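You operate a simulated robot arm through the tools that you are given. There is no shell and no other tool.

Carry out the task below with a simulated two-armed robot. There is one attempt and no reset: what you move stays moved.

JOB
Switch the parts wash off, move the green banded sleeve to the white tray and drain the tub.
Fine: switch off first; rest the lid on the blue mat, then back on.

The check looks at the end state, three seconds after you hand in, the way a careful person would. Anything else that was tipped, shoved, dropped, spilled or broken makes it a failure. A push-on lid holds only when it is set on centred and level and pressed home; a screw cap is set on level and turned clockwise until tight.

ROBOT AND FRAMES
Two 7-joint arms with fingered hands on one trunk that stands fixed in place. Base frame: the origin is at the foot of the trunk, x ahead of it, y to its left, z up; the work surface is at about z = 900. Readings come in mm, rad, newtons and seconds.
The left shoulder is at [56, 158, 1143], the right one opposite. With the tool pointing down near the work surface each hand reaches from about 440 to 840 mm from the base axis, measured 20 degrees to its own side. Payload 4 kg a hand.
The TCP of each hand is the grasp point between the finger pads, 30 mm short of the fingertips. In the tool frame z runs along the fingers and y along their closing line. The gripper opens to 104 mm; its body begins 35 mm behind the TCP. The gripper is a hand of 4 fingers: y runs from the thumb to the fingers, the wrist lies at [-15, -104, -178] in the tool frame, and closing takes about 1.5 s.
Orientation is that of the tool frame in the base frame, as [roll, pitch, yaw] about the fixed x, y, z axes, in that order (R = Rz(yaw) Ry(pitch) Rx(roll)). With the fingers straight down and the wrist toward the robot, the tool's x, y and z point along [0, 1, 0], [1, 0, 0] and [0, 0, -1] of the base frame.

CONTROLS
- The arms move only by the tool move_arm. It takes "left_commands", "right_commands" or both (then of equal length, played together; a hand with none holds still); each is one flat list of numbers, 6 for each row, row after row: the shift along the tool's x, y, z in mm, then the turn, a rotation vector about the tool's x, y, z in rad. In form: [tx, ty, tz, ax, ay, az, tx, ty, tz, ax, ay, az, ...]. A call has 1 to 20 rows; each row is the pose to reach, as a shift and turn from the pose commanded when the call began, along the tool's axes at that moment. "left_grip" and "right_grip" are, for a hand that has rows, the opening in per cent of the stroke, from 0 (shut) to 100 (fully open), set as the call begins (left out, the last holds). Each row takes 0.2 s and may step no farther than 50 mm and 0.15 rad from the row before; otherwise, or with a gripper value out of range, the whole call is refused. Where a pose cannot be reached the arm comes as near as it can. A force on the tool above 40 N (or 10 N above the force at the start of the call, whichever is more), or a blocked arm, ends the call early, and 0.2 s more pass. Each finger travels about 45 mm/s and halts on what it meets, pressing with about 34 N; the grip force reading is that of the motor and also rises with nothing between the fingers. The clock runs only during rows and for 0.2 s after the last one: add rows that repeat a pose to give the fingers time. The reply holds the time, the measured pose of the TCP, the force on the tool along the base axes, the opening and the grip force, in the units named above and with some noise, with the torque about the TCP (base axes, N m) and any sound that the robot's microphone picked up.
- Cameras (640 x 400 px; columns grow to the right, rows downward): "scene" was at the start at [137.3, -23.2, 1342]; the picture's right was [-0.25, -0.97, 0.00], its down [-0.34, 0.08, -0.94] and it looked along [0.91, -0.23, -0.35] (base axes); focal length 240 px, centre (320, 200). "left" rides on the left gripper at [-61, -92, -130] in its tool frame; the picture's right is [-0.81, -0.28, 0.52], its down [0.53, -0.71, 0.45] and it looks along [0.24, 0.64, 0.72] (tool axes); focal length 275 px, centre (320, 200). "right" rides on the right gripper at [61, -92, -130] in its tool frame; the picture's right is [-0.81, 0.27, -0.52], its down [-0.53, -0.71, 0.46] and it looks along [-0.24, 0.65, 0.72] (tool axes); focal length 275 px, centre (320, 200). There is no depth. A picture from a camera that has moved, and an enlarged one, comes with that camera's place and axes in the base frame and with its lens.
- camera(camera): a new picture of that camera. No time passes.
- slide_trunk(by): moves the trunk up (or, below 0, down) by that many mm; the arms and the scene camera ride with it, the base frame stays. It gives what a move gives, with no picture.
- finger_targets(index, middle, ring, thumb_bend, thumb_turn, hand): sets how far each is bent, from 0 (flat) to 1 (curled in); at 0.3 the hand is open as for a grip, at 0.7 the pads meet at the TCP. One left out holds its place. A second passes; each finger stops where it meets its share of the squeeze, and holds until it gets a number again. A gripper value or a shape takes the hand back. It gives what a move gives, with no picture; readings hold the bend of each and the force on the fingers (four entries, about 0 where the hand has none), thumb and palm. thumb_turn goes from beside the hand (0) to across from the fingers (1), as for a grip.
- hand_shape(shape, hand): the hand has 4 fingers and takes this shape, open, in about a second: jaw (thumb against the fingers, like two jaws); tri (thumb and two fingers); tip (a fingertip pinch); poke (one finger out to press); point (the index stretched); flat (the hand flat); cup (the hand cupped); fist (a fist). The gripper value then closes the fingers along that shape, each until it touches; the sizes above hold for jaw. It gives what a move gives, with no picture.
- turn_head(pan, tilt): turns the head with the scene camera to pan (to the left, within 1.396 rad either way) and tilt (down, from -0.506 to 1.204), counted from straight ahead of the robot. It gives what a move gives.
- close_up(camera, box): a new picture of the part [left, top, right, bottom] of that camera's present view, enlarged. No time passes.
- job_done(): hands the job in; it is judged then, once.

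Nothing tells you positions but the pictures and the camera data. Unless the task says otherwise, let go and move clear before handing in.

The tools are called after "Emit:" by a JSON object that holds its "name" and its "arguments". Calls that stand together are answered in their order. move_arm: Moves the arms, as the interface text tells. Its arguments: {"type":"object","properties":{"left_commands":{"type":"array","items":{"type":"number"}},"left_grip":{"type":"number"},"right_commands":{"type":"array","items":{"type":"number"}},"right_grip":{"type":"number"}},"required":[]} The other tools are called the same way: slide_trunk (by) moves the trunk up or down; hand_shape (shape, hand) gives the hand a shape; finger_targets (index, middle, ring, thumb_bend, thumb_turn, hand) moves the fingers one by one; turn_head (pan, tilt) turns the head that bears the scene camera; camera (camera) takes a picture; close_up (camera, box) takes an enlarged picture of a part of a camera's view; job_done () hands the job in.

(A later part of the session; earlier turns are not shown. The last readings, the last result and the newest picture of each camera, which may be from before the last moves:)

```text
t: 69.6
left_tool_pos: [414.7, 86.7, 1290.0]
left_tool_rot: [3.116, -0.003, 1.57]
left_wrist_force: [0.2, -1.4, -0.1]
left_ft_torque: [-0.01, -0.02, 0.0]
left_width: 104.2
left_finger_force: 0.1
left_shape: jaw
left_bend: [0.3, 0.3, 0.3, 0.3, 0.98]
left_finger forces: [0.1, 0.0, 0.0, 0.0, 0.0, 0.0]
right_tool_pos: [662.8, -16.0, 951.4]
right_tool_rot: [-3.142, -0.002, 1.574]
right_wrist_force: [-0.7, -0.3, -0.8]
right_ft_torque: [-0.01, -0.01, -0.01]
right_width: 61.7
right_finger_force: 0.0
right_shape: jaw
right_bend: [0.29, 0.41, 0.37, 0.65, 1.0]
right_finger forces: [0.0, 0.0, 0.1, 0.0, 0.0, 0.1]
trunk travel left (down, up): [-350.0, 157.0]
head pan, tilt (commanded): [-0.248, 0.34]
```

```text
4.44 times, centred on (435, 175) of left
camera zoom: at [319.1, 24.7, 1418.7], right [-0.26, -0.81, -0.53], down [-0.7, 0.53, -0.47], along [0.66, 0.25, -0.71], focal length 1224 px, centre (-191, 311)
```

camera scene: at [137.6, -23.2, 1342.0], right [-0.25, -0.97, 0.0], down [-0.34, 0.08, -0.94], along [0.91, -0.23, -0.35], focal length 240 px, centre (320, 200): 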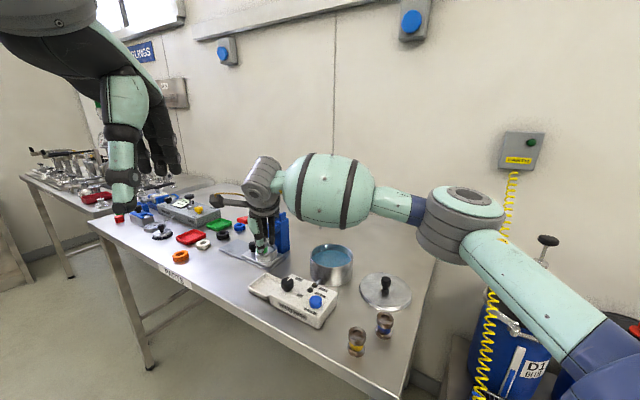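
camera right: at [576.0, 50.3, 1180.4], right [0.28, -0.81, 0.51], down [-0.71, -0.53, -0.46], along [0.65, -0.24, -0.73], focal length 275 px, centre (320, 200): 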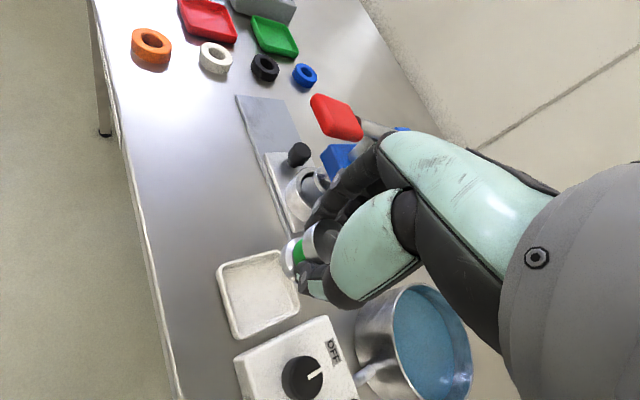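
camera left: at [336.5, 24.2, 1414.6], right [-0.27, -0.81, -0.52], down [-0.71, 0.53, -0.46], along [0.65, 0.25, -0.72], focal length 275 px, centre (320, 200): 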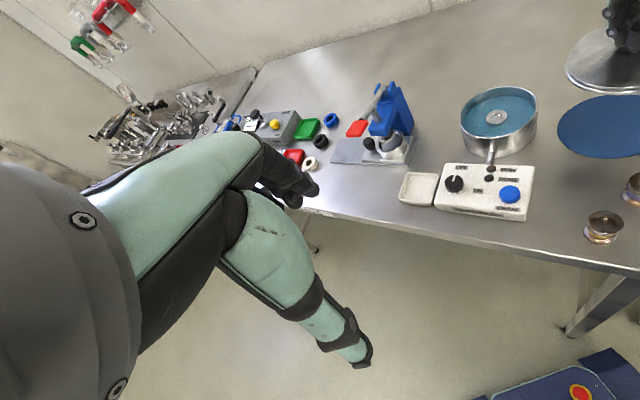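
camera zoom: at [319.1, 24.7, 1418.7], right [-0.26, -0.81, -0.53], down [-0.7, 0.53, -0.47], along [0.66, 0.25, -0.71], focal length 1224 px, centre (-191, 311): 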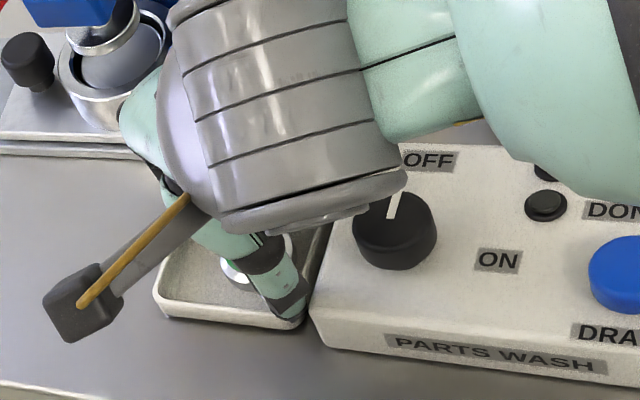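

The sleeve stands free and upright in the tray. I'll lift the hand straight up.

Emit:
{"name": "move_arm", "arguments": {"right_commands": [0, 1, -8, 0, 0, 0, 0, 1, -16, 0, 0, 0, 0, 1, -28, 0, 0, 0, 0, 1, -45, 0, 0, 0, 0, 0, -65, 0, 0, 0, 0, 0, -90, 0, 0, 0, 0, 0, -110, 0, 0, 0, 0, 0, -110, 0, 0, 0]}}

Emit:
{"name": "close_up", "arguments": {"camera": "scene", "box": [240, 240, 310, 310]}}

Emit:
{"name": "camera", "arguments": {"camera": "right"}}

Emit:
{"name": "close_up", "arguments": {"camera": "left", "box": [395, 130, 475, 220]}}

```text
t: 71.4
left_tool_pos: [415.9, 87.1, 1291.0]
left_tool_rot: [3.118, -0.002, 1.573]
left_wrist_force: [0.1, 0.5, -0.2]
left_ft_torque: [-0.01, 0.0, 0.0]
left_width: 104.0
left_finger_force: 0.2
left_shape: jaw
left_bend: [0.3, 0.3, 0.3, 0.3, 0.98]
left_finger forces: [0.1, 0.0, 0.0, 0.1, 0.0, 0.0]
right_tool_pos: [661.8, -16.4, 1062.3]
right_tool_rot: [3.141, -0.002, 1.573]
right_wrist_force: [0.1, -1.0, 0.7]
right_ft_torque: [0.01, 0.04, -0.02]
right_width: 62.0
right_finger_force: 0.1
right_shape: jaw
right_bend: [0.29, 0.41, 0.37, 0.65, 1.0]
right_finger forces: [0.0, 0.0, 0.0, 0.1, 0.1, 0.0]
trunk travel left (down, up): [-350.0, 157.0]
head pan, tilt (commanded): [-0.248, 0.34]
```

```text
5.71 times, centred on (275, 275) of scene
camera zoom: at [137.7, -23.2, 1341.9], right [-0.25, -0.97, 0.0], down [-0.34, 0.08, -0.94], along [0.91, -0.23, -0.35], focal length 1374 px, centre (577, -229)
```

zoom: 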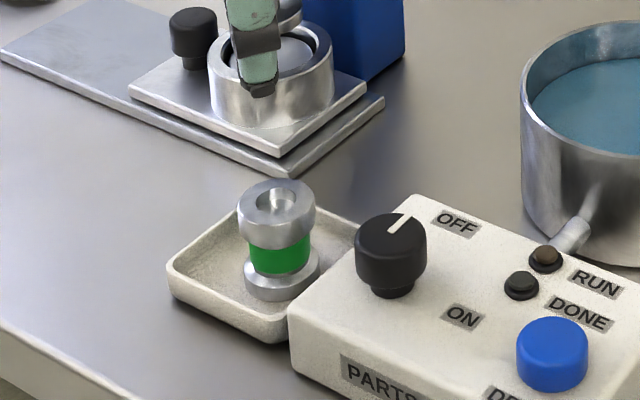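

```text
taken
camera right: at [570.0, 43.4, 1192.9], right [0.28, -0.81, 0.51], down [-0.71, -0.53, -0.46], along [0.64, -0.24, -0.73], focal length 275 px, centre (320, 200)
```

right: 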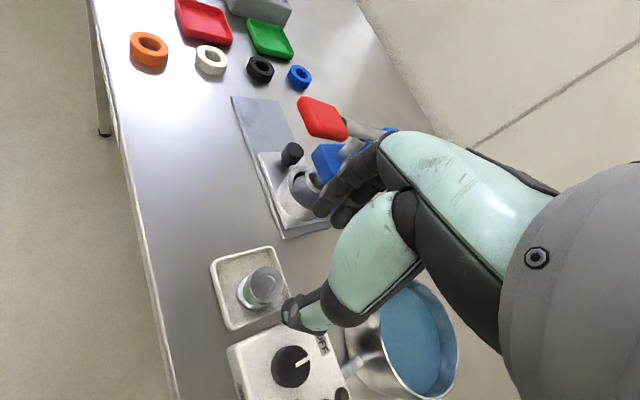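

```text
4.44 times, centred on (435, 175) of left
camera zoom: at [319.6, 24.7, 1418.5], right [-0.26, -0.81, -0.53], down [-0.7, 0.53, -0.47], along [0.66, 0.25, -0.71], focal length 1224 px, centre (-191, 311)
```

zoom: 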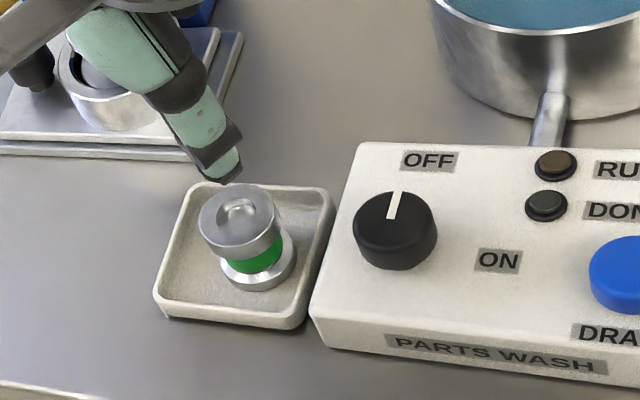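

The sleeve stands upright in the white tray. Next is the DRAIN button: I'll move above it, near (550, -117), and shape the hand for a poke.

Emit:
{"name": "move_arm", "arguments": {"right_commands": [-17, -19, 0, 0, 0, 0, -34, -38, 0, 0, 0, 0, -51, -57, 0, 0, 0, 0, -68, -76, 0, 0, 0, 0, -85, -95, 0, 0, 0, 0, -101, -112, 0, 0, 0, 0, -101, -112, 0, 0, 0, 0]}}

Emit:
{"name": "hand_shape", "arguments": {"hand": "right", "shape": "poke"}}

Emit:
{"name": "camera", "arguments": {"camera": "right"}}

Emit:
{"name": "close_up", "arguments": {"camera": "scene", "box": [240, 200, 370, 330]}}

Emit:
{"name": "close_up", "arguments": {"camera": "left", "box": [420, 100, 570, 230]}}

```text
t: 73.0
left_tool_pos: [414.5, 86.6, 1290.1]
left_tool_rot: [3.117, -0.002, 1.571]
left_wrist_force: [0.0, 1.0, 0.0]
left_ft_torque: [-0.03, 0.0, 0.02]
left_width: 104.0
left_finger_force: 0.1
left_shape: jaw
left_bend: [0.3, 0.3, 0.3, 0.3, 0.98]
left_finger forces: [0.1, 0.0, 0.0, 0.0, 0.0, 0.0]
right_tool_pos: [552.3, -116.8, 1060.2]
right_tool_rot: [-3.142, -0.004, 1.575]
right_wrist_force: [0.2, 0.3, -0.3]
right_ft_torque: [-0.02, 0.01, -0.01]
right_width: 62.1
right_finger_force: 0.1
right_shape: jaw
right_bend: [0.29, 0.41, 0.37, 0.65, 1.0]
right_finger forces: [0.1, 0.0, 0.1, 0.0, 0.0, 0.0]
trunk travel left (down, up): [-350.0, 157.0]
head pan, tilt (commanded): [-0.248, 0.34]
```

```text
t: 73.9
left_tool_pos: [414.5, 85.3, 1290.4]
left_tool_rot: [3.115, -0.002, 1.569]
left_wrist_force: [-0.6, -0.1, 0.2]
left_ft_torque: [-0.01, 0.01, 0.0]
left_width: 104.1
left_finger_force: 0.0
left_shape: jaw
left_bend: [0.3, 0.3, 0.3, 0.3, 0.98]
left_finger forces: [0.1, 0.1, 0.0, 0.0, 0.1, 0.1]
right_tool_pos: [552.5, -117.8, 1060.2]
right_tool_rot: [-3.141, -0.002, 1.573]
right_wrist_force: [0.6, -0.1, -0.3]
right_ft_torque: [0.02, 0.01, 0.01]
right_width: 0.2
right_finger_force: 0.0
right_shape: poke
right_bend: [0.7, 0.7, 0.99, 1.0, 1.0]
right_finger forces: [0.1, 0.0, 0.0, 0.0, 0.0, 0.0]
trunk travel left (down, up): [-350.0, 157.0]
head pan, tilt (commanded): [-0.248, 0.34]
```

```text
taken
camera right: at [460.1, -57.4, 1191.3], right [0.28, -0.81, 0.51], down [-0.71, -0.53, -0.46], along [0.65, -0.24, -0.73], focal length 275 px, centre (320, 200)
```

right: 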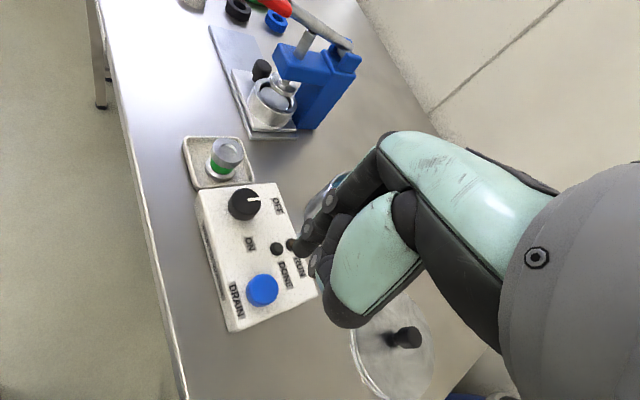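

```text
3.08 times, centred on (305, 265) of scene
camera zoom: at [137.3, -23.3, 1342.0], right [-0.25, -0.97, 0.0], down [-0.34, 0.08, -0.94], along [0.91, -0.23, -0.35], focal length 740 px, centre (366, 0)
```

zoom: 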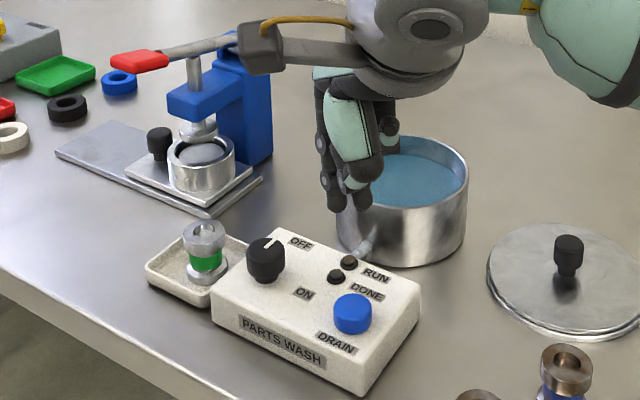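

```text
3.08 times, centred on (495, 165) of left
camera zoom: at [319.2, 24.6, 1418.6], right [-0.26, -0.81, -0.53], down [-0.7, 0.53, -0.47], along [0.66, 0.25, -0.71], focal length 847 px, centre (-218, 308)
```

zoom: 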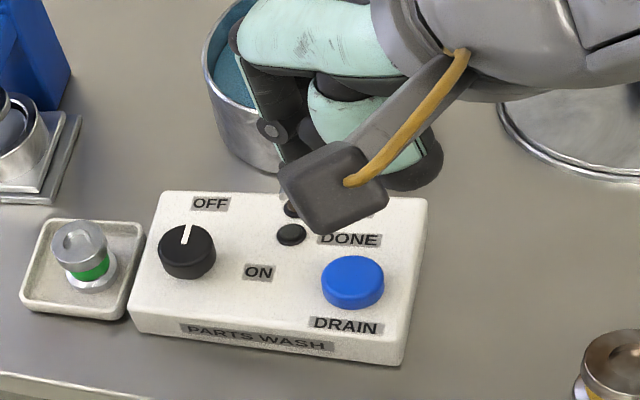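

Emit:
{"name": "close_up", "arguments": {"camera": "right", "box": [220, 200, 380, 320]}}

Emit:
{"name": "close_up", "arguments": {"camera": "scene", "box": [320, 215, 380, 280]}}

Emit:
{"name": "close_up", "arguments": {"camera": "left", "box": [470, 110, 540, 170]}}

```text
3.33 times, centred on (300, 260) of right
camera zoom: at [460.1, -57.4, 1191.3], right [0.28, -0.81, 0.51], down [-0.71, -0.53, -0.46], along [0.65, -0.24, -0.73], focal length 918 px, centre (387, 0)
```

zoom: 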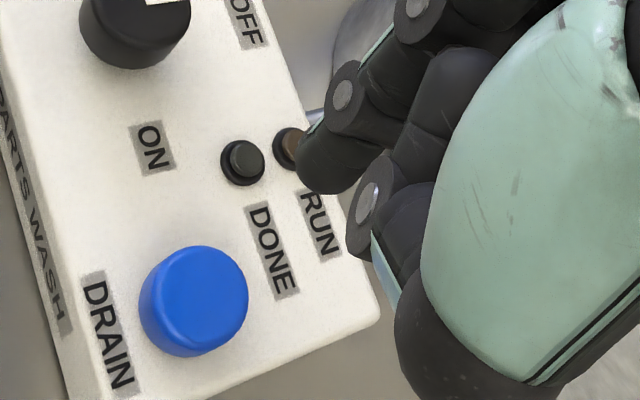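

```text
6.15 times, centred on (350, 248) of scene
camera zoom: at [137.3, -23.3, 1342.0], right [-0.25, -0.97, 0.0], down [-0.34, 0.08, -0.94], along [0.91, -0.23, -0.35], focal length 1480 px, centre (135, -92)
```

zoom: 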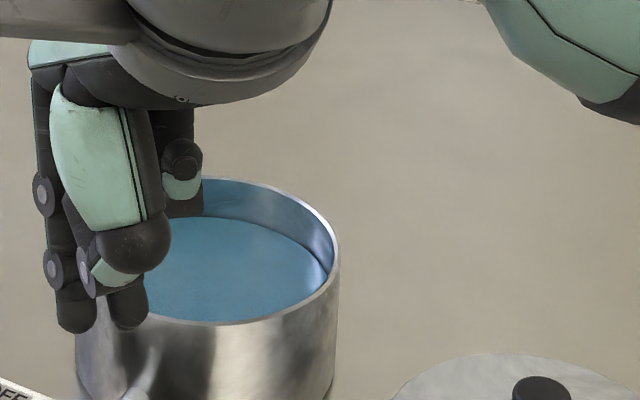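

```text
6.67 times, centred on (505, 140) of left
camera zoom: at [319.2, 24.6, 1418.6], right [-0.26, -0.81, -0.53], down [-0.7, 0.53, -0.47], along [0.66, 0.25, -0.71], focal length 1835 px, centre (-913, 600)
```

zoom: 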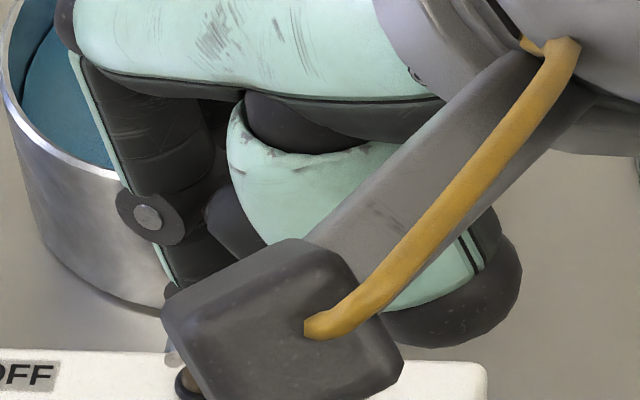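

In the poke shape the index and middle fingertips point straight down at the grasp axis. The button centre is near (551, -117.5) with its top at about 948. I'll lower to just above it.

Emit:
{"name": "move_arm", "arguments": {"right_commands": [2, -2, 20, 0, 0, 0, 2, -2, 40, 0, 0, 0, 2, -2, 62, 0, 0, 0, 2, -2, 62, 0, 0, 0]}}

Emit:
{"name": "close_up", "arguments": {"camera": "right", "box": [220, 190, 380, 320]}}

Emit:
{"name": "close_up", "arguments": {"camera": "scene", "box": [270, 240, 350, 320]}}

Emit:
{"name": "close_up", "arguments": {"camera": "left", "box": [460, 140, 560, 220]}}

```text
t: 74.9
left_tool_pos: [413.7, 86.5, 1291.5]
left_tool_rot: [3.115, -0.002, 1.572]
left_wrist_force: [-0.1, -0.3, -0.6]
left_ft_torque: [-0.03, -0.01, 0.02]
left_width: 103.7
left_finger_force: 0.0
left_shape: jaw
left_bend: [0.3, 0.3, 0.3, 0.3, 0.98]
left_finger forces: [0.0, 0.0, 0.1, 0.0, 0.1, 0.0]
right_tool_pos: [548.5, -116.4, 997.8]
right_tool_rot: [3.141, -0.003, 1.574]
right_wrist_force: [-0.6, 0.5, 0.0]
right_ft_torque: [0.01, 0.03, 0.01]
right_width: 0.0
right_finger_force: 0.1
right_shape: poke
right_bend: [0.7, 0.7, 0.99, 1.0, 1.0]
right_finger forces: [0.1, 0.1, 0.1, 0.0, 0.0, 0.0]
trunk travel left (down, up): [-350.0, 157.0]
head pan, tilt (commanded): [-0.248, 0.34]
```

```text
3.08 times, centred on (300, 255) of right
camera zoom: at [456.1, -56.9, 1129.1], right [0.28, -0.81, 0.51], down [-0.71, -0.53, -0.46], along [0.65, -0.24, -0.73], focal length 847 px, centre (382, 31)
```

zoom: 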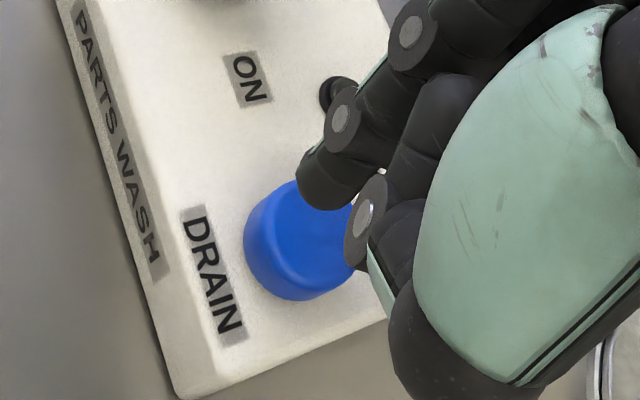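

```text
5.00 times, centred on (310, 280) of scene
camera zoom: at [137.3, -23.1, 1342.0], right [-0.25, -0.97, 0.0], down [-0.34, 0.08, -0.94], along [0.91, -0.23, -0.35], focal length 1202 px, centre (370, -200)
```

zoom: 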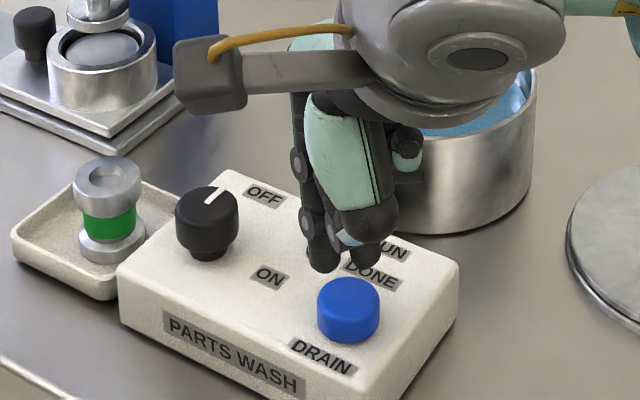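

```text
5.00 times, centred on (510, 180) of left
camera zoom: at [319.2, 24.8, 1418.6], right [-0.26, -0.81, -0.53], down [-0.7, 0.53, -0.47], along [0.66, 0.25, -0.71], focal length 1376 px, centre (-630, 300)
```

zoom: 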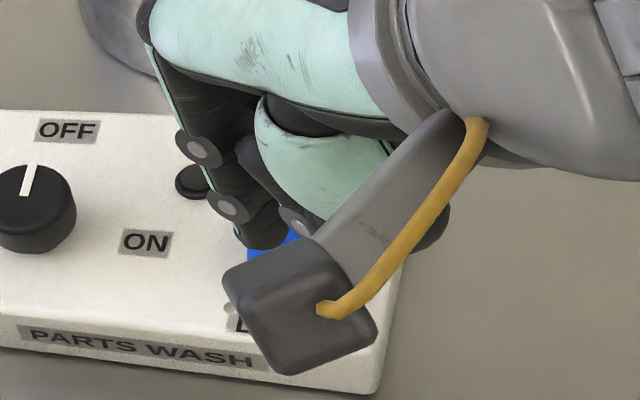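

The fingertips line up with the button. I'll lower and press gently.

Emit:
{"name": "move_arm", "arguments": {"right_commands": [-1, 1.5, 6, 0, 0, 0, -1, 1.5, 12, 0, 0, 0, -1, 1.5, 15, 0, 0, 0, -1, 1.5, 15, 0, 0, 0]}}

Emit:
{"name": "close_up", "arguments": {"camera": "scene", "box": [270, 240, 350, 320]}}

Emit:
{"name": "close_up", "arguments": {"camera": "right", "box": [220, 190, 380, 320]}}

```text
t: 75.9
left_tool_pos: [415.5, 87.9, 1289.9]
left_tool_rot: [3.115, -0.001, 1.571]
left_wrist_force: [-0.4, -0.4, 0.1]
left_ft_torque: [0.01, 0.01, 0.0]
left_width: 104.2
left_finger_force: 0.0
left_shape: jaw
left_bend: [0.3, 0.3, 0.3, 0.3, 0.98]
left_finger forces: [0.0, 0.0, 0.1, 0.0, 0.1, 0.2]
right_tool_pos: [550.6, -115.7, 983.8]
right_tool_rot: [3.14, -0.001, 1.575]
right_wrist_force: [0.1, 0.1, -0.3]
right_ft_torque: [0.03, 0.02, 0.0]
right_width: 0.0
right_finger_force: 0.0
right_shape: poke
right_bend: [0.7, 0.7, 0.99, 1.0, 1.0]
right_finger forces: [0.1, 0.1, 0.0, 0.0, 0.0, 0.0]
trunk travel left (down, up): [-350.0, 157.0]
head pan, tilt (commanded): [-0.248, 0.34]
```

```text
5.00 times, centred on (310, 280) of scene
camera zoom: at [137.4, -23.2, 1342.0], right [-0.25, -0.97, 0.0], down [-0.34, 0.08, -0.94], along [0.91, -0.23, -0.35], focal length 1202 px, centre (370, -200)
```

zoom: 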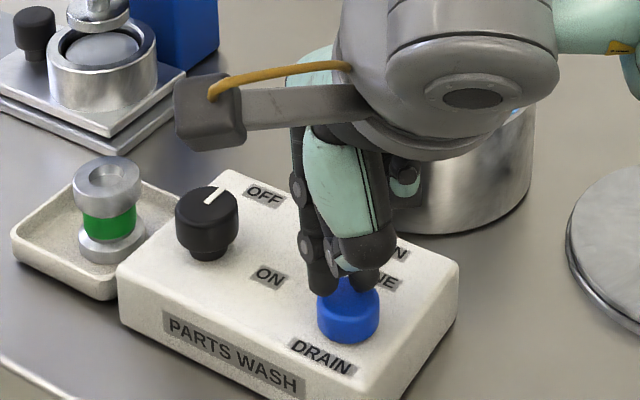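

```text
3.08 times, centred on (300, 255) of right
camera zoom: at [457.9, -56.6, 1114.9], right [0.28, -0.81, 0.51], down [-0.71, -0.53, -0.46], along [0.65, -0.24, -0.73], focal length 847 px, centre (382, 31)
```

zoom: 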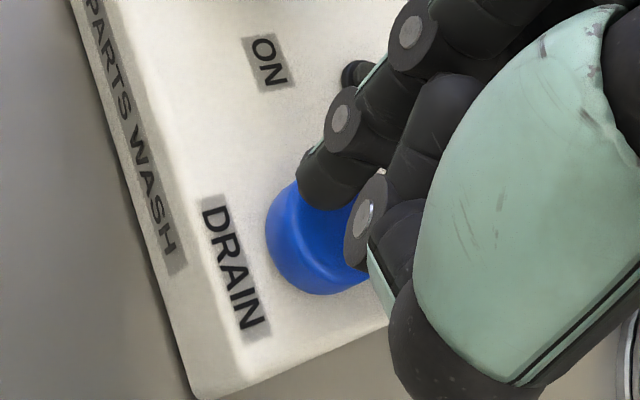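

Emit:
{"name": "move_arm", "arguments": {"right_commands": [-2, 2, 2, 0, 0, 0, -2, 2, 4, 0, 0, 0, -2, 2, 6, 0, 0, 0, -2, 2, 6, 0, 0, 0]}}

Emit:
{"name": "move_arm", "arguments": {"right_commands": [0, 0, 1.5, 0, 0, 0, 0, 0, 3, 0, 0, 0, 0, 0, 3, 0, 0, 0]}}

Emit:
{"name": "close_up", "arguments": {"camera": "scene", "box": [270, 240, 350, 320]}}

```text
t: 76.9
left_tool_pos: [413.5, 85.6, 1290.4]
left_tool_rot: [3.116, -0.003, 1.573]
left_wrist_force: [0.6, -0.1, -0.4]
left_ft_torque: [0.0, 0.03, 0.0]
left_width: 103.8
left_finger_force: 0.0
left_shape: jaw
left_bend: [0.3, 0.3, 0.3, 0.3, 0.98]
left_finger forces: [0.0, 0.1, 0.0, 0.0, 0.1, 0.0]
right_tool_pos: [550.5, -118.2, 977.9]
right_tool_rot: [3.141, -0.002, 1.574]
right_wrist_force: [0.3, 0.3, 2.9]
right_ft_torque: [0.0, -0.04, 0.01]
right_width: 0.0
right_finger_force: 0.0
right_shape: poke
right_bend: [0.7, 0.7, 0.99, 1.0, 1.0]
right_finger forces: [0.1, 2.0, 0.0, 0.0, 0.1, 0.1]
trunk travel left (down, up): [-350.0, 157.0]
head pan, tilt (commanded): [-0.248, 0.34]
heard: click
```

```text
t: 77.7
left_tool_pos: [414.2, 86.5, 1290.5]
left_tool_rot: [3.115, -0.001, 1.571]
left_wrist_force: [0.1, -0.3, 1.0]
left_ft_torque: [0.01, -0.03, 0.01]
left_width: 104.1
left_finger_force: 0.0
left_shape: jaw
left_bend: [0.3, 0.3, 0.3, 0.3, 0.98]
left_finger forces: [0.1, 0.0, 0.0, 0.1, 0.1, 0.0]
right_tool_pos: [551.7, -117.9, 975.0]
right_tool_rot: [3.14, -0.005, 1.575]
right_wrist_force: [1.4, -0.9, 6.6]
right_ft_torque: [-0.11, -0.04, 0.0]
right_width: 0.4
right_finger_force: 0.2
right_shape: poke
right_bend: [0.7, 0.7, 0.99, 1.0, 1.0]
right_finger forces: [0.0, 6.7, 0.1, 0.0, 0.1, 0.0]
trunk travel left (down, up): [-350.0, 157.0]
head pan, tilt (commanded): [-0.248, 0.34]
```

```text
5.00 times, centred on (310, 280) of scene
camera zoom: at [136.8, -23.2, 1342.1], right [-0.25, -0.97, 0.0], down [-0.34, 0.08, -0.94], along [0.91, -0.23, -0.35], focal length 1202 px, centre (370, -200)
```

zoom: 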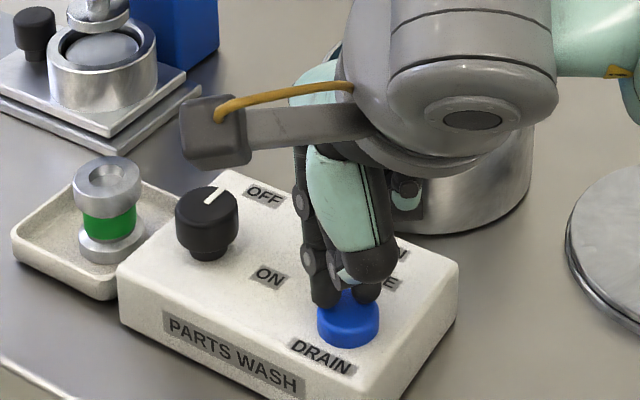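

I heard a click as the button went down. I'll check whether the tub is draining.

Emit:
{"name": "camera", "arguments": {"camera": "scene"}}

Emit:
{"name": "camera", "arguments": {"camera": "left"}}

Emit:
{"name": "camera", "arguments": {"camera": "right"}}

```text
taken
camera scene: at [136.8, -23.2, 1342.1], right [-0.25, -0.97, 0.0], down [-0.34, 0.08, -0.94], along [0.91, -0.23, -0.35], focal length 240 px, centre (320, 200)
```

scene: 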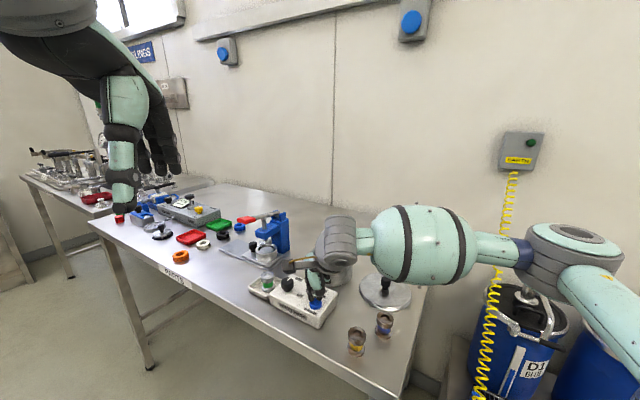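

```text
taken
camera left: at [318.8, 24.7, 1418.8], right [-0.26, -0.81, -0.53], down [-0.7, 0.53, -0.47], along [0.66, 0.25, -0.71], focal length 275 px, centre (320, 200)
```

left: 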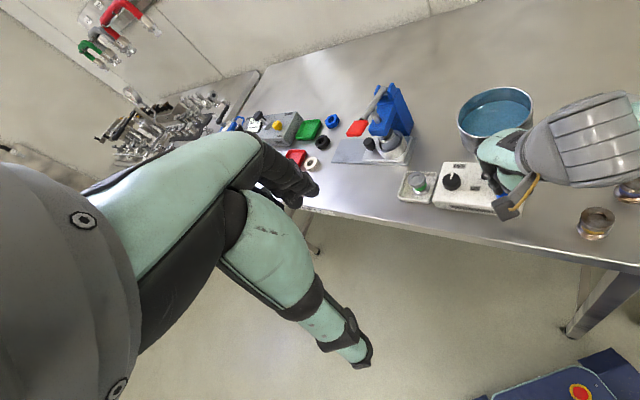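

```text
taken
camera right: at [460.0, -58.2, 1105.8], right [0.28, -0.81, 0.51], down [-0.71, -0.53, -0.46], along [0.65, -0.24, -0.72], focal length 275 px, centre (320, 200)
```

right: 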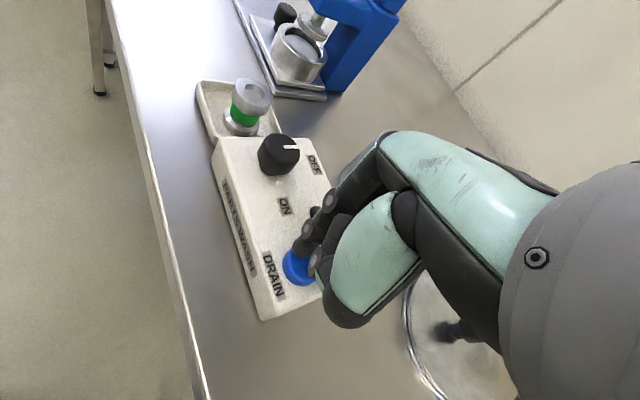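

Emit:
{"name": "close_up", "arguments": {"camera": "left", "box": [440, 60, 560, 160]}}

Emit:
{"name": "move_arm", "arguments": {"right_commands": [0, 0, 0, 0, 0, 0, 0, 0, 0, 0, 0, 0, 0, 0, 0, 0, 0, 0, 0, 0, 0, 0, 0, 0, 0, 0, 0, 0, 0, 0]}}

Emit:
{"name": "close_up", "arguments": {"camera": "left", "box": [440, 60, 560, 160]}}

```text
4.00 times, centred on (500, 110) of left
camera zoom: at [318.8, 24.7, 1418.8], right [-0.26, -0.81, -0.53], down [-0.7, 0.53, -0.47], along [0.66, 0.25, -0.71], focal length 1101 px, centre (-400, 560)
```

zoom: 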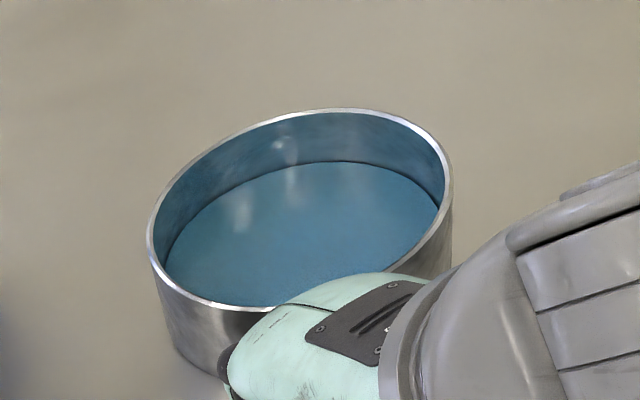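

```text
t: 78.9
left_tool_pos: [414.2, 85.4, 1289.7]
left_tool_rot: [3.114, -0.001, 1.571]
left_wrist_force: [-0.4, 0.0, -0.1]
left_ft_torque: [-0.02, -0.03, -0.03]
left_width: 104.0
left_finger_force: 0.2
left_shape: jaw
left_bend: [0.3, 0.3, 0.3, 0.3, 0.98]
left_finger forces: [0.0, 0.1, 0.0, 0.0, 0.0, 0.0]
right_tool_pos: [551.5, -117.2, 975.1]
right_tool_rot: [3.139, -0.004, 1.576]
right_wrist_force: [2.0, -2.5, 7.9]
right_ft_torque: [-0.17, -0.08, 0.04]
right_width: 0.2
right_finger_force: 0.1
right_shape: poke
right_bend: [0.7, 0.7, 0.99, 1.0, 1.0]
right_finger forces: [0.0, 8.8, 0.0, 0.1, 0.0, 0.0]
trunk travel left (down, up): [-350.0, 157.0]
head pan, tilt (commanded): [-0.248, 0.34]
```

```text
4.00 times, centred on (500, 110) of left
camera zoom: at [318.8, 24.7, 1418.8], right [-0.26, -0.81, -0.53], down [-0.7, 0.53, -0.47], along [0.66, 0.25, -0.71], focal length 1101 px, centre (-400, 560)
```

zoom: 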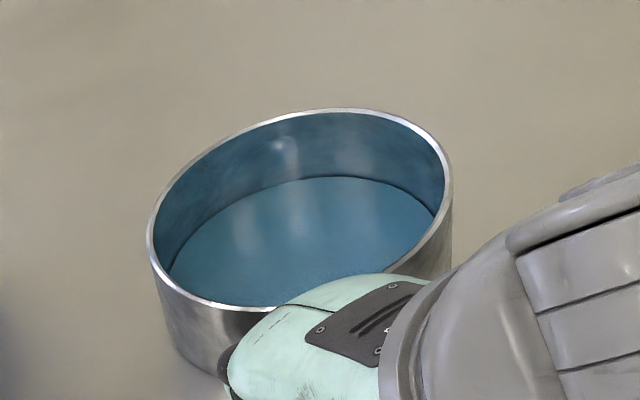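

The water level is falling. I'll keep the button held and watch until the tub is empty.

Emit:
{"name": "move_arm", "arguments": {"right_commands": [0, 0, 0, 0, 0, 0, 0, 0, 0, 0, 0, 0, 0, 0, 0, 0, 0, 0, 0, 0, 0, 0, 0, 0, 0, 0, 0, 0, 0, 0, 0, 0, 0, 0, 0, 0, 0, 0, 0, 0, 0, 0, 0, 0, 0, 0, 0, 0, 0, 0, 0, 0, 0, 0, 0, 0, 0, 0, 0, 0]}}

Emit:
{"name": "close_up", "arguments": {"camera": "left", "box": [440, 60, 560, 160]}}

```text
t: 81.1
left_tool_pos: [414.5, 86.3, 1290.1]
left_tool_rot: [3.115, -0.001, 1.571]
left_wrist_force: [-0.4, 0.0, 0.4]
left_ft_torque: [0.0, -0.02, -0.02]
left_width: 104.1
left_finger_force: 0.1
left_shape: jaw
left_bend: [0.3, 0.3, 0.3, 0.3, 0.98]
left_finger forces: [0.0, 0.0, 0.0, 0.0, 0.0, 0.0]
right_tool_pos: [552.2, -118.0, 974.9]
right_tool_rot: [3.139, -0.003, 1.575]
right_wrist_force: [3.5, -2.5, 10.0]
right_ft_torque: [-0.17, -0.07, 0.04]
right_width: 0.0
right_finger_force: 0.0
right_shape: poke
right_bend: [0.7, 0.7, 0.99, 1.0, 1.0]
right_finger forces: [0.1, 9.5, 0.0, 0.1, 0.0, 0.1]
trunk travel left (down, up): [-350.0, 157.0]
head pan, tilt (commanded): [-0.248, 0.34]
```

```text
4.00 times, centred on (500, 110) of left
camera zoom: at [318.7, 24.8, 1418.8], right [-0.26, -0.81, -0.53], down [-0.7, 0.53, -0.47], along [0.66, 0.25, -0.71], focal length 1101 px, centre (-400, 560)
```

zoom: 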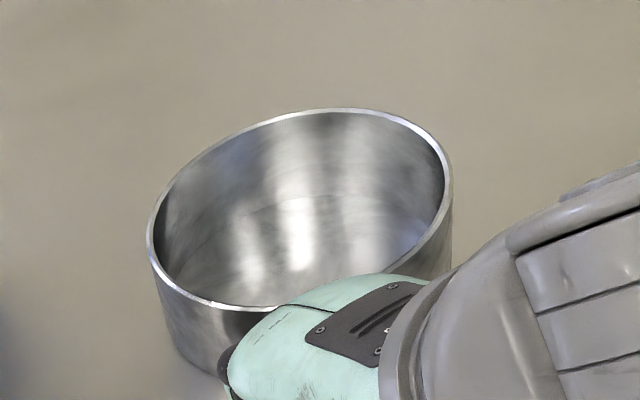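

The tub is drained. I'll lift off the button, return the hand to the jaw shape and check the box.

Emit:
{"name": "move_arm", "arguments": {"right_commands": [0, 0, -10, 0, 0, 0, 0, 0, -30, 0, 0, 0, 0, 0, -60, 0, 0, 0, 0, 0, -100, 0, 0, 0, 0, 0, -110, 0, 0, 0, 0, 0, -110, 0, 0, 0]}}

Emit:
{"name": "hand_shape", "arguments": {"hand": "right", "shape": "jaw"}}

Emit:
{"name": "close_up", "arguments": {"camera": "scene", "box": [240, 220, 440, 350]}}

Emit:
{"name": "camera", "arguments": {"camera": "right"}}

Emit:
{"name": "close_up", "arguments": {"camera": "left", "box": [400, 60, 640, 230]}}

```text
t: 82.5
left_tool_pos: [414.9, 86.8, 1290.4]
left_tool_rot: [3.117, -0.001, 1.569]
left_wrist_force: [-0.7, -0.4, -0.5]
left_ft_torque: [0.04, 0.03, 0.0]
left_width: 104.0
left_finger_force: 0.1
left_shape: jaw
left_bend: [0.3, 0.3, 0.3, 0.3, 0.98]
left_finger forces: [0.0, 0.1, 0.0, 0.0, 0.0, 0.1]
right_tool_pos: [553.1, -118.6, 1081.9]
right_tool_rot: [-3.141, -0.002, 1.575]
right_wrist_force: [-0.2, 0.2, 0.3]
right_ft_torque: [-0.01, 0.01, 0.03]
right_width: 0.0
right_finger_force: 0.1
right_shape: poke
right_bend: [0.7, 0.7, 0.99, 1.0, 1.0]
right_finger forces: [0.1, 0.1, 0.0, 0.0, 0.0, 0.0]
trunk travel left (down, up): [-350.0, 157.0]
head pan, tilt (commanded): [-0.248, 0.34]
```

```text
t: 83.4
left_tool_pos: [415.6, 86.3, 1290.9]
left_tool_rot: [3.114, -0.003, 1.569]
left_wrist_force: [0.1, 0.2, -0.3]
left_ft_torque: [0.02, 0.02, 0.01]
left_width: 103.9
left_finger_force: 0.1
left_shape: jaw
left_bend: [0.3, 0.3, 0.3, 0.3, 0.98]
left_finger forces: [0.0, 0.0, 0.0, 0.1, 0.1, 0.0]
right_tool_pos: [553.0, -119.6, 1083.1]
right_tool_rot: [3.141, -0.004, 1.573]
right_wrist_force: [0.0, -0.2, 1.2]
right_ft_torque: [-0.01, -0.04, 0.01]
right_width: 103.9
right_finger_force: 0.2
right_shape: jaw
right_bend: [0.3, 0.3, 0.3, 0.3, 0.98]
right_finger forces: [0.0, 0.0, 0.0, 0.1, 0.0, 0.0]
trunk travel left (down, up): [-350.0, 157.0]
head pan, tilt (commanded): [-0.248, 0.34]
```

```text
3.08 times, centred on (340, 285) of scene
camera zoom: at [137.3, -23.2, 1342.0], right [-0.25, -0.97, 0.0], down [-0.34, 0.08, -0.94], along [0.91, -0.23, -0.35], focal length 740 px, centre (258, -62)
```

zoom: 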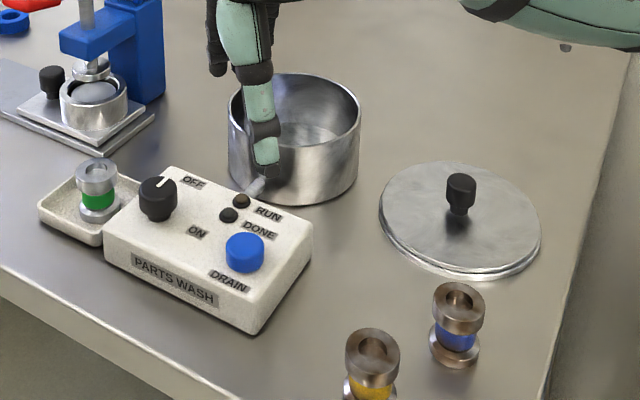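

```text
taken
camera right: at [460.7, -59.1, 1213.5], right [0.28, -0.81, 0.51], down [-0.71, -0.53, -0.46], along [0.65, -0.24, -0.73], focal length 275 px, centre (320, 200)
```

right: 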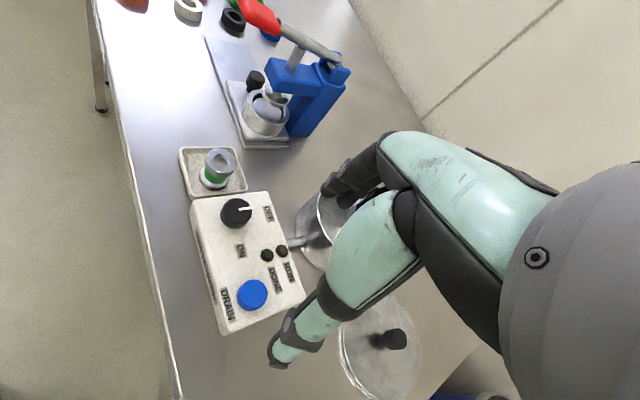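

```text
2.35 times, centred on (520, 145) of left
camera zoom: at [319.2, 24.7, 1418.6], right [-0.26, -0.81, -0.53], down [-0.7, 0.53, -0.47], along [0.66, 0.25, -0.71], focal length 648 px, centre (-151, 329)
```

zoom: 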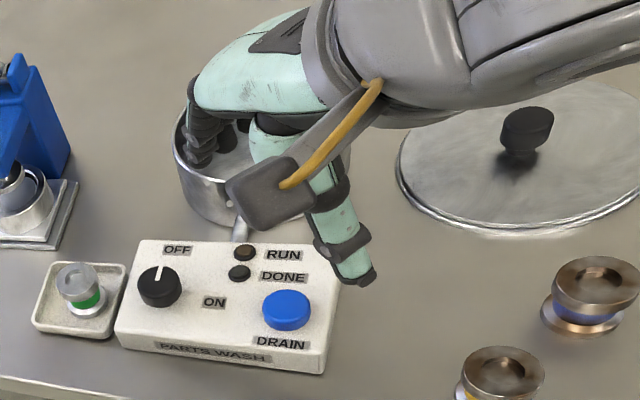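

Tub drained, sleeve in the tray, switch at OFF. Now I'll fetch the lid from the mat by moving above its knob.

Emit:
{"name": "move_arm", "arguments": {"right_commands": [-28, 5, 0, 0, 0, 0, -56, 9, 0, 0, 0, 0, -84, 14, 0, 0, 0, 0, -112, 18, 0, 0, 0, 0, -140, 23, 0, 0, 0, 0, -168, 27, 0, 0, 0, 0, -193, 32, 20, 0, 0, 0, -193, 32, 60, 0, 0, 0, -193, 32, 60, 0, 0, 0, -193, 32, 60, 0, 0, 0], "right_grip": 65}}

Emit:
{"name": "close_up", "arguments": {"camera": "right", "box": [200, 190, 360, 330]}}

Emit:
{"name": "close_up", "arguments": {"camera": "scene", "box": [330, 230, 450, 330]}}

Emit:
{"name": "close_up", "arguments": {"camera": "left", "box": [500, 60, 640, 180]}}

```text
t: 85.6
left_tool_pos: [415.0, 87.3, 1290.2]
left_tool_rot: [3.116, -0.001, 1.57]
left_wrist_force: [-0.1, 1.4, 0.0]
left_ft_torque: [-0.03, 0.0, -0.03]
left_width: 104.1
left_finger_force: 0.1
left_shape: jaw
left_bend: [0.3, 0.3, 0.3, 0.3, 0.98]
left_finger forces: [0.0, 0.1, 0.1, 0.0, 0.1, 0.0]
right_tool_pos: [584.6, -310.9, 1023.2]
right_tool_rot: [-3.141, -0.004, 1.575]
right_wrist_force: [0.2, 0.4, -0.6]
right_ft_torque: [0.01, 0.0, -0.03]
right_width: 67.8
right_finger_force: 0.0
right_shape: jaw
right_bend: [0.28, 0.39, 0.35, 0.62, 1.0]
right_finger forces: [0.1, 0.1, 0.1, 0.0, 0.1, 0.0]
trunk travel left (down, up): [-350.0, 157.0]
head pan, tilt (commanded): [-0.248, 0.34]
```

```text
2.86 times, centred on (280, 260) of right
camera zoom: at [493.2, -251.2, 1154.5], right [0.28, -0.81, 0.51], down [-0.71, -0.53, -0.46], along [0.65, -0.24, -0.73], focal length 786 px, centre (434, 29)
```

zoom: 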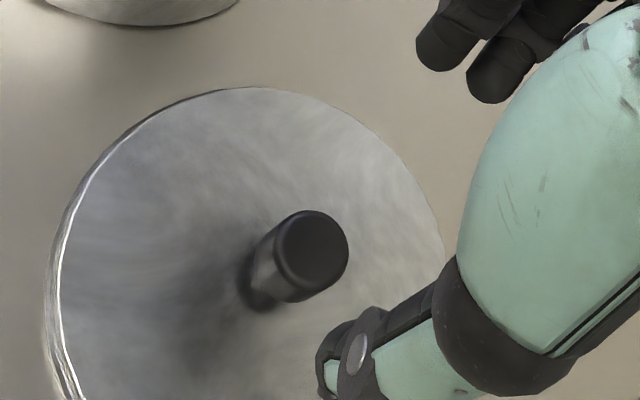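

```text
4.00 times, centred on (390, 280) of scene
camera zoom: at [137.1, -23.4, 1342.0], right [-0.25, -0.97, 0.0], down [-0.34, 0.08, -0.94], along [0.91, -0.23, -0.35], focal length 962 px, centre (40, -120)
```

zoom: 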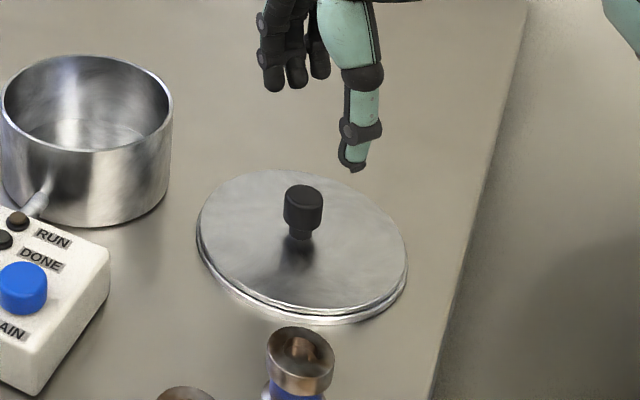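

```text
3.33 times, centred on (570, 120) of left
camera zoom: at [319.1, 24.5, 1418.7], right [-0.26, -0.81, -0.53], down [-0.7, 0.53, -0.47], along [0.66, 0.25, -0.71], focal length 918 px, centre (-513, 467)
```

zoom: 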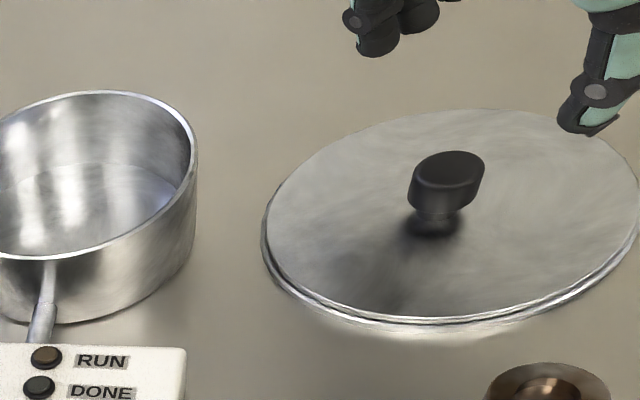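

The knob is almost exactly under the grasp axis. I'll descend in two stages.

Emit:
{"name": "move_arm", "arguments": {"right_commands": [-0.5, 0.5, 20, 0, 0, 0, -0.5, 0.5, 40, 0, 0, 0, -0.5, 0.5, 40, 0, 0, 0]}}

Emit:
{"name": "close_up", "arguments": {"camera": "right", "box": [220, 190, 380, 330]}}

```text
t: 86.4
left_tool_pos: [414.5, 87.0, 1289.9]
left_tool_rot: [3.115, 0.0, 1.57]
left_wrist_force: [0.4, 1.0, 0.2]
left_ft_torque: [0.04, 0.02, -0.02]
left_width: 104.1
left_finger_force: 0.1
left_shape: jaw
left_bend: [0.3, 0.3, 0.3, 0.3, 0.98]
left_finger forces: [0.1, 0.0, 0.0, 0.1, 0.0, 0.0]
right_tool_pos: [585.5, -310.5, 984.1]
right_tool_rot: [-3.141, -0.004, 1.575]
right_wrist_force: [0.1, -0.3, -0.5]
right_ft_torque: [-0.01, 0.01, -0.01]
right_width: 68.0
right_finger_force: 0.2
right_shape: jaw
right_bend: [0.28, 0.39, 0.35, 0.62, 1.0]
right_finger forces: [0.1, 0.0, 0.0, 0.1, 0.0, 0.0]
trunk travel left (down, up): [-350.0, 157.0]
head pan, tilt (commanded): [-0.248, 0.34]
```

```text
2.86 times, centred on (300, 260) of right
camera zoom: at [493.8, -250.7, 1114.4], right [0.28, -0.81, 0.51], down [-0.71, -0.53, -0.46], along [0.65, -0.24, -0.73], focal length 786 px, centre (377, 29)
```

zoom: 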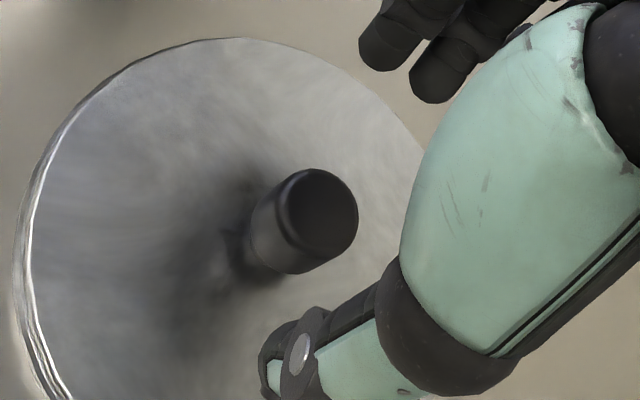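

Emit:
{"name": "move_arm", "arguments": {"right_commands": [-1.8, 0.8, 13, 0, 0, 0, -1.8, 0.8, 26, 0, 0, 0, -1.8, 0.8, 38, 0, 0, 0, -1.8, 0.8, 38, 0, 0, 0]}}

Emit:
{"name": "close_up", "arguments": {"camera": "right", "box": [230, 170, 390, 330]}}

Emit:
{"name": "close_up", "arguments": {"camera": "scene", "box": [330, 240, 450, 330]}}

Emit:
{"name": "close_up", "arguments": {"camera": "left", "box": [520, 70, 640, 180]}}

```text
t: 87.4
left_tool_pos: [414.8, 87.2, 1289.8]
left_tool_rot: [3.115, -0.002, 1.571]
left_wrist_force: [-1.0, 0.8, 0.9]
left_ft_torque: [-0.02, 0.0, -0.01]
left_width: 104.0
left_finger_force: 0.0
left_shape: jaw
left_bend: [0.3, 0.3, 0.3, 0.3, 0.98]
left_finger forces: [0.0, 0.0, 0.0, 0.0, 0.0, 0.1]
right_tool_pos: [585.9, -313.2, 945.0]
right_tool_rot: [3.141, -0.003, 1.575]
right_wrist_force: [0.6, 0.2, 0.8]
right_ft_torque: [0.03, -0.02, 0.02]
right_width: 68.0
right_finger_force: 0.2
right_shape: jaw
right_bend: [0.28, 0.39, 0.35, 0.62, 1.0]
right_finger forces: [0.0, 0.1, 0.0, 0.0, 0.1, 0.0]
trunk travel left (down, up): [-350.0, 157.0]
head pan, tilt (commanded): [-0.248, 0.34]
```

```text
2.50 times, centred on (310, 250) of right
camera zoom: at [494.1, -252.5, 1075.5], right [0.28, -0.81, 0.51], down [-0.71, -0.53, -0.46], along [0.65, -0.24, -0.73], focal length 688 px, centre (345, 75)
```

zoom: 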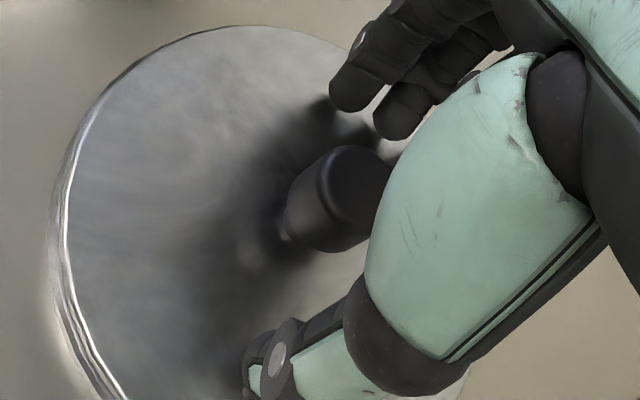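

```text
4.44 times, centred on (390, 285) of scene
camera zoom: at [137.3, -23.1, 1342.0], right [-0.25, -0.97, 0.0], down [-0.34, 0.08, -0.94], along [0.91, -0.23, -0.35], focal length 1069 px, centre (9, -178)
```

zoom: 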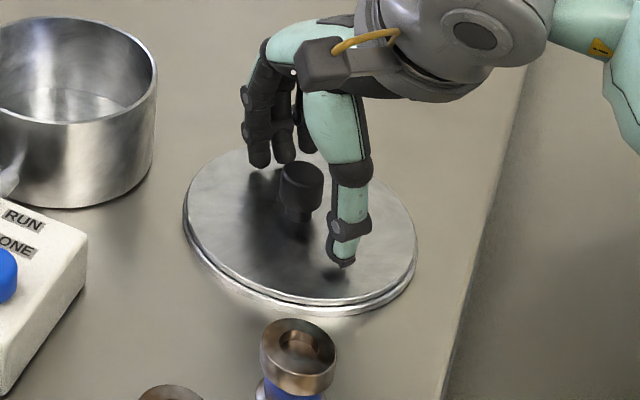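

```text
3.64 times, centred on (580, 125) of left
camera zoom: at [319.3, 24.8, 1418.6], right [-0.26, -0.81, -0.53], down [-0.7, 0.53, -0.47], along [0.66, 0.25, -0.71], focal length 1001 px, centre (-626, 473)
```

zoom: 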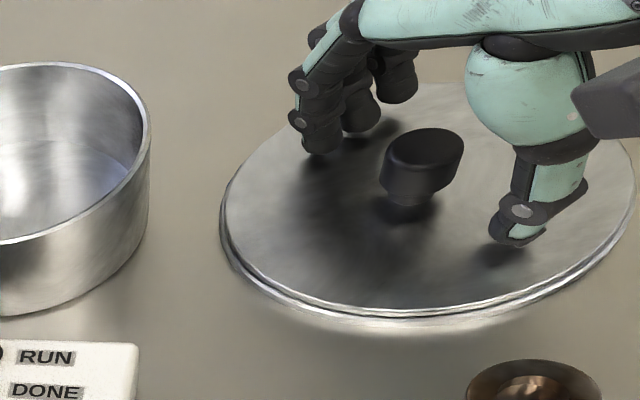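

The view matches the first lid grip almost exactly, so I'll close on the knob.

Emit:
{"name": "move_arm", "arguments": {"right_commands": [0, 0, 0, 0, 0, 0, 0, 0, 0, 0, 0, 0, 0, 0, 0, 0, 0, 0, 0, 0, 0, 0, 0, 0, 0, 0, 0, 0, 0, 0, 0, 0, 0, 0, 0, 0, 0, 0, 0, 0, 0, 0], "right_grip": 0}}

Emit:
{"name": "close_up", "arguments": {"camera": "right", "box": [230, 170, 390, 330]}}

Emit:
{"name": "close_up", "arguments": {"camera": "scene", "box": [330, 240, 450, 330]}}

```text
t: 89.0
left_tool_pos: [414.7, 86.6, 1290.5]
left_tool_rot: [3.115, -0.002, 1.571]
left_wrist_force: [0.5, 0.4, 0.1]
left_ft_torque: [0.0, -0.01, 0.0]
left_width: 104.1
left_finger_force: 0.0
left_shape: jaw
left_bend: [0.3, 0.3, 0.3, 0.3, 0.98]
left_finger forces: [0.0, 0.1, 0.0, 0.0, 0.1, 0.0]
right_tool_pos: [584.8, -312.8, 945.5]
right_tool_rot: [3.14, -0.004, 1.574]
right_wrist_force: [-1.4, -0.9, 0.2]
right_ft_torque: [0.02, -0.03, 0.0]
right_width: 15.2
right_finger_force: 34.1
right_shape: jaw
right_bend: [0.73, 0.64, 0.69, 0.75, 1.0]
right_finger forces: [19.0, 9.0, 0.1, 0.0, 29.2, 0.1]
trunk travel left (down, up): [-350.0, 157.0]
head pan, tilt (commanded): [-0.248, 0.34]
```

```text
2.50 times, centred on (310, 250) of right
camera zoom: at [494.0, -252.6, 1075.7], right [0.28, -0.81, 0.51], down [-0.71, -0.53, -0.46], along [0.65, -0.24, -0.73], focal length 688 px, centre (345, 75)
```

zoom: 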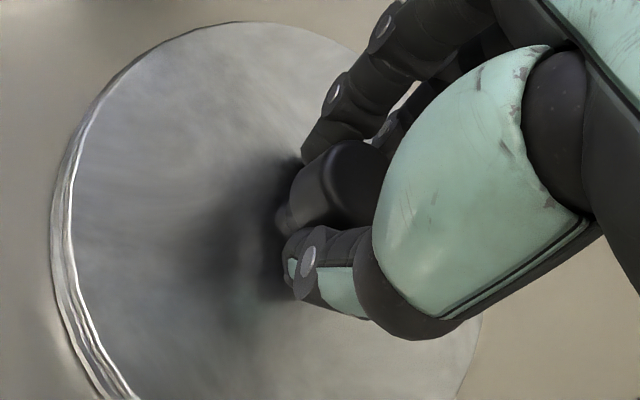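

```text
4.44 times, centred on (390, 285) of scene
camera zoom: at [137.2, -23.3, 1342.0], right [-0.25, -0.97, 0.0], down [-0.34, 0.08, -0.94], along [0.91, -0.23, -0.35], focal length 1069 px, centre (9, -178)
```

zoom: 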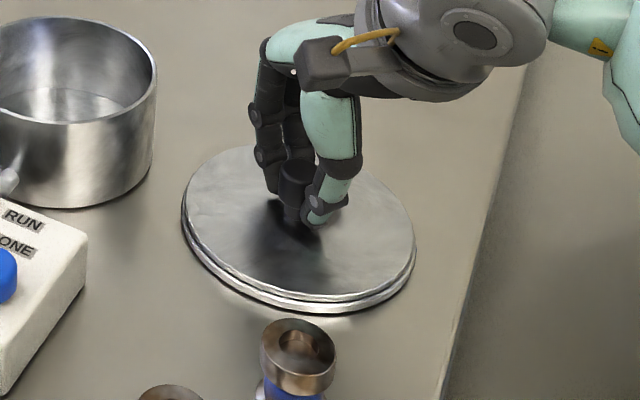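

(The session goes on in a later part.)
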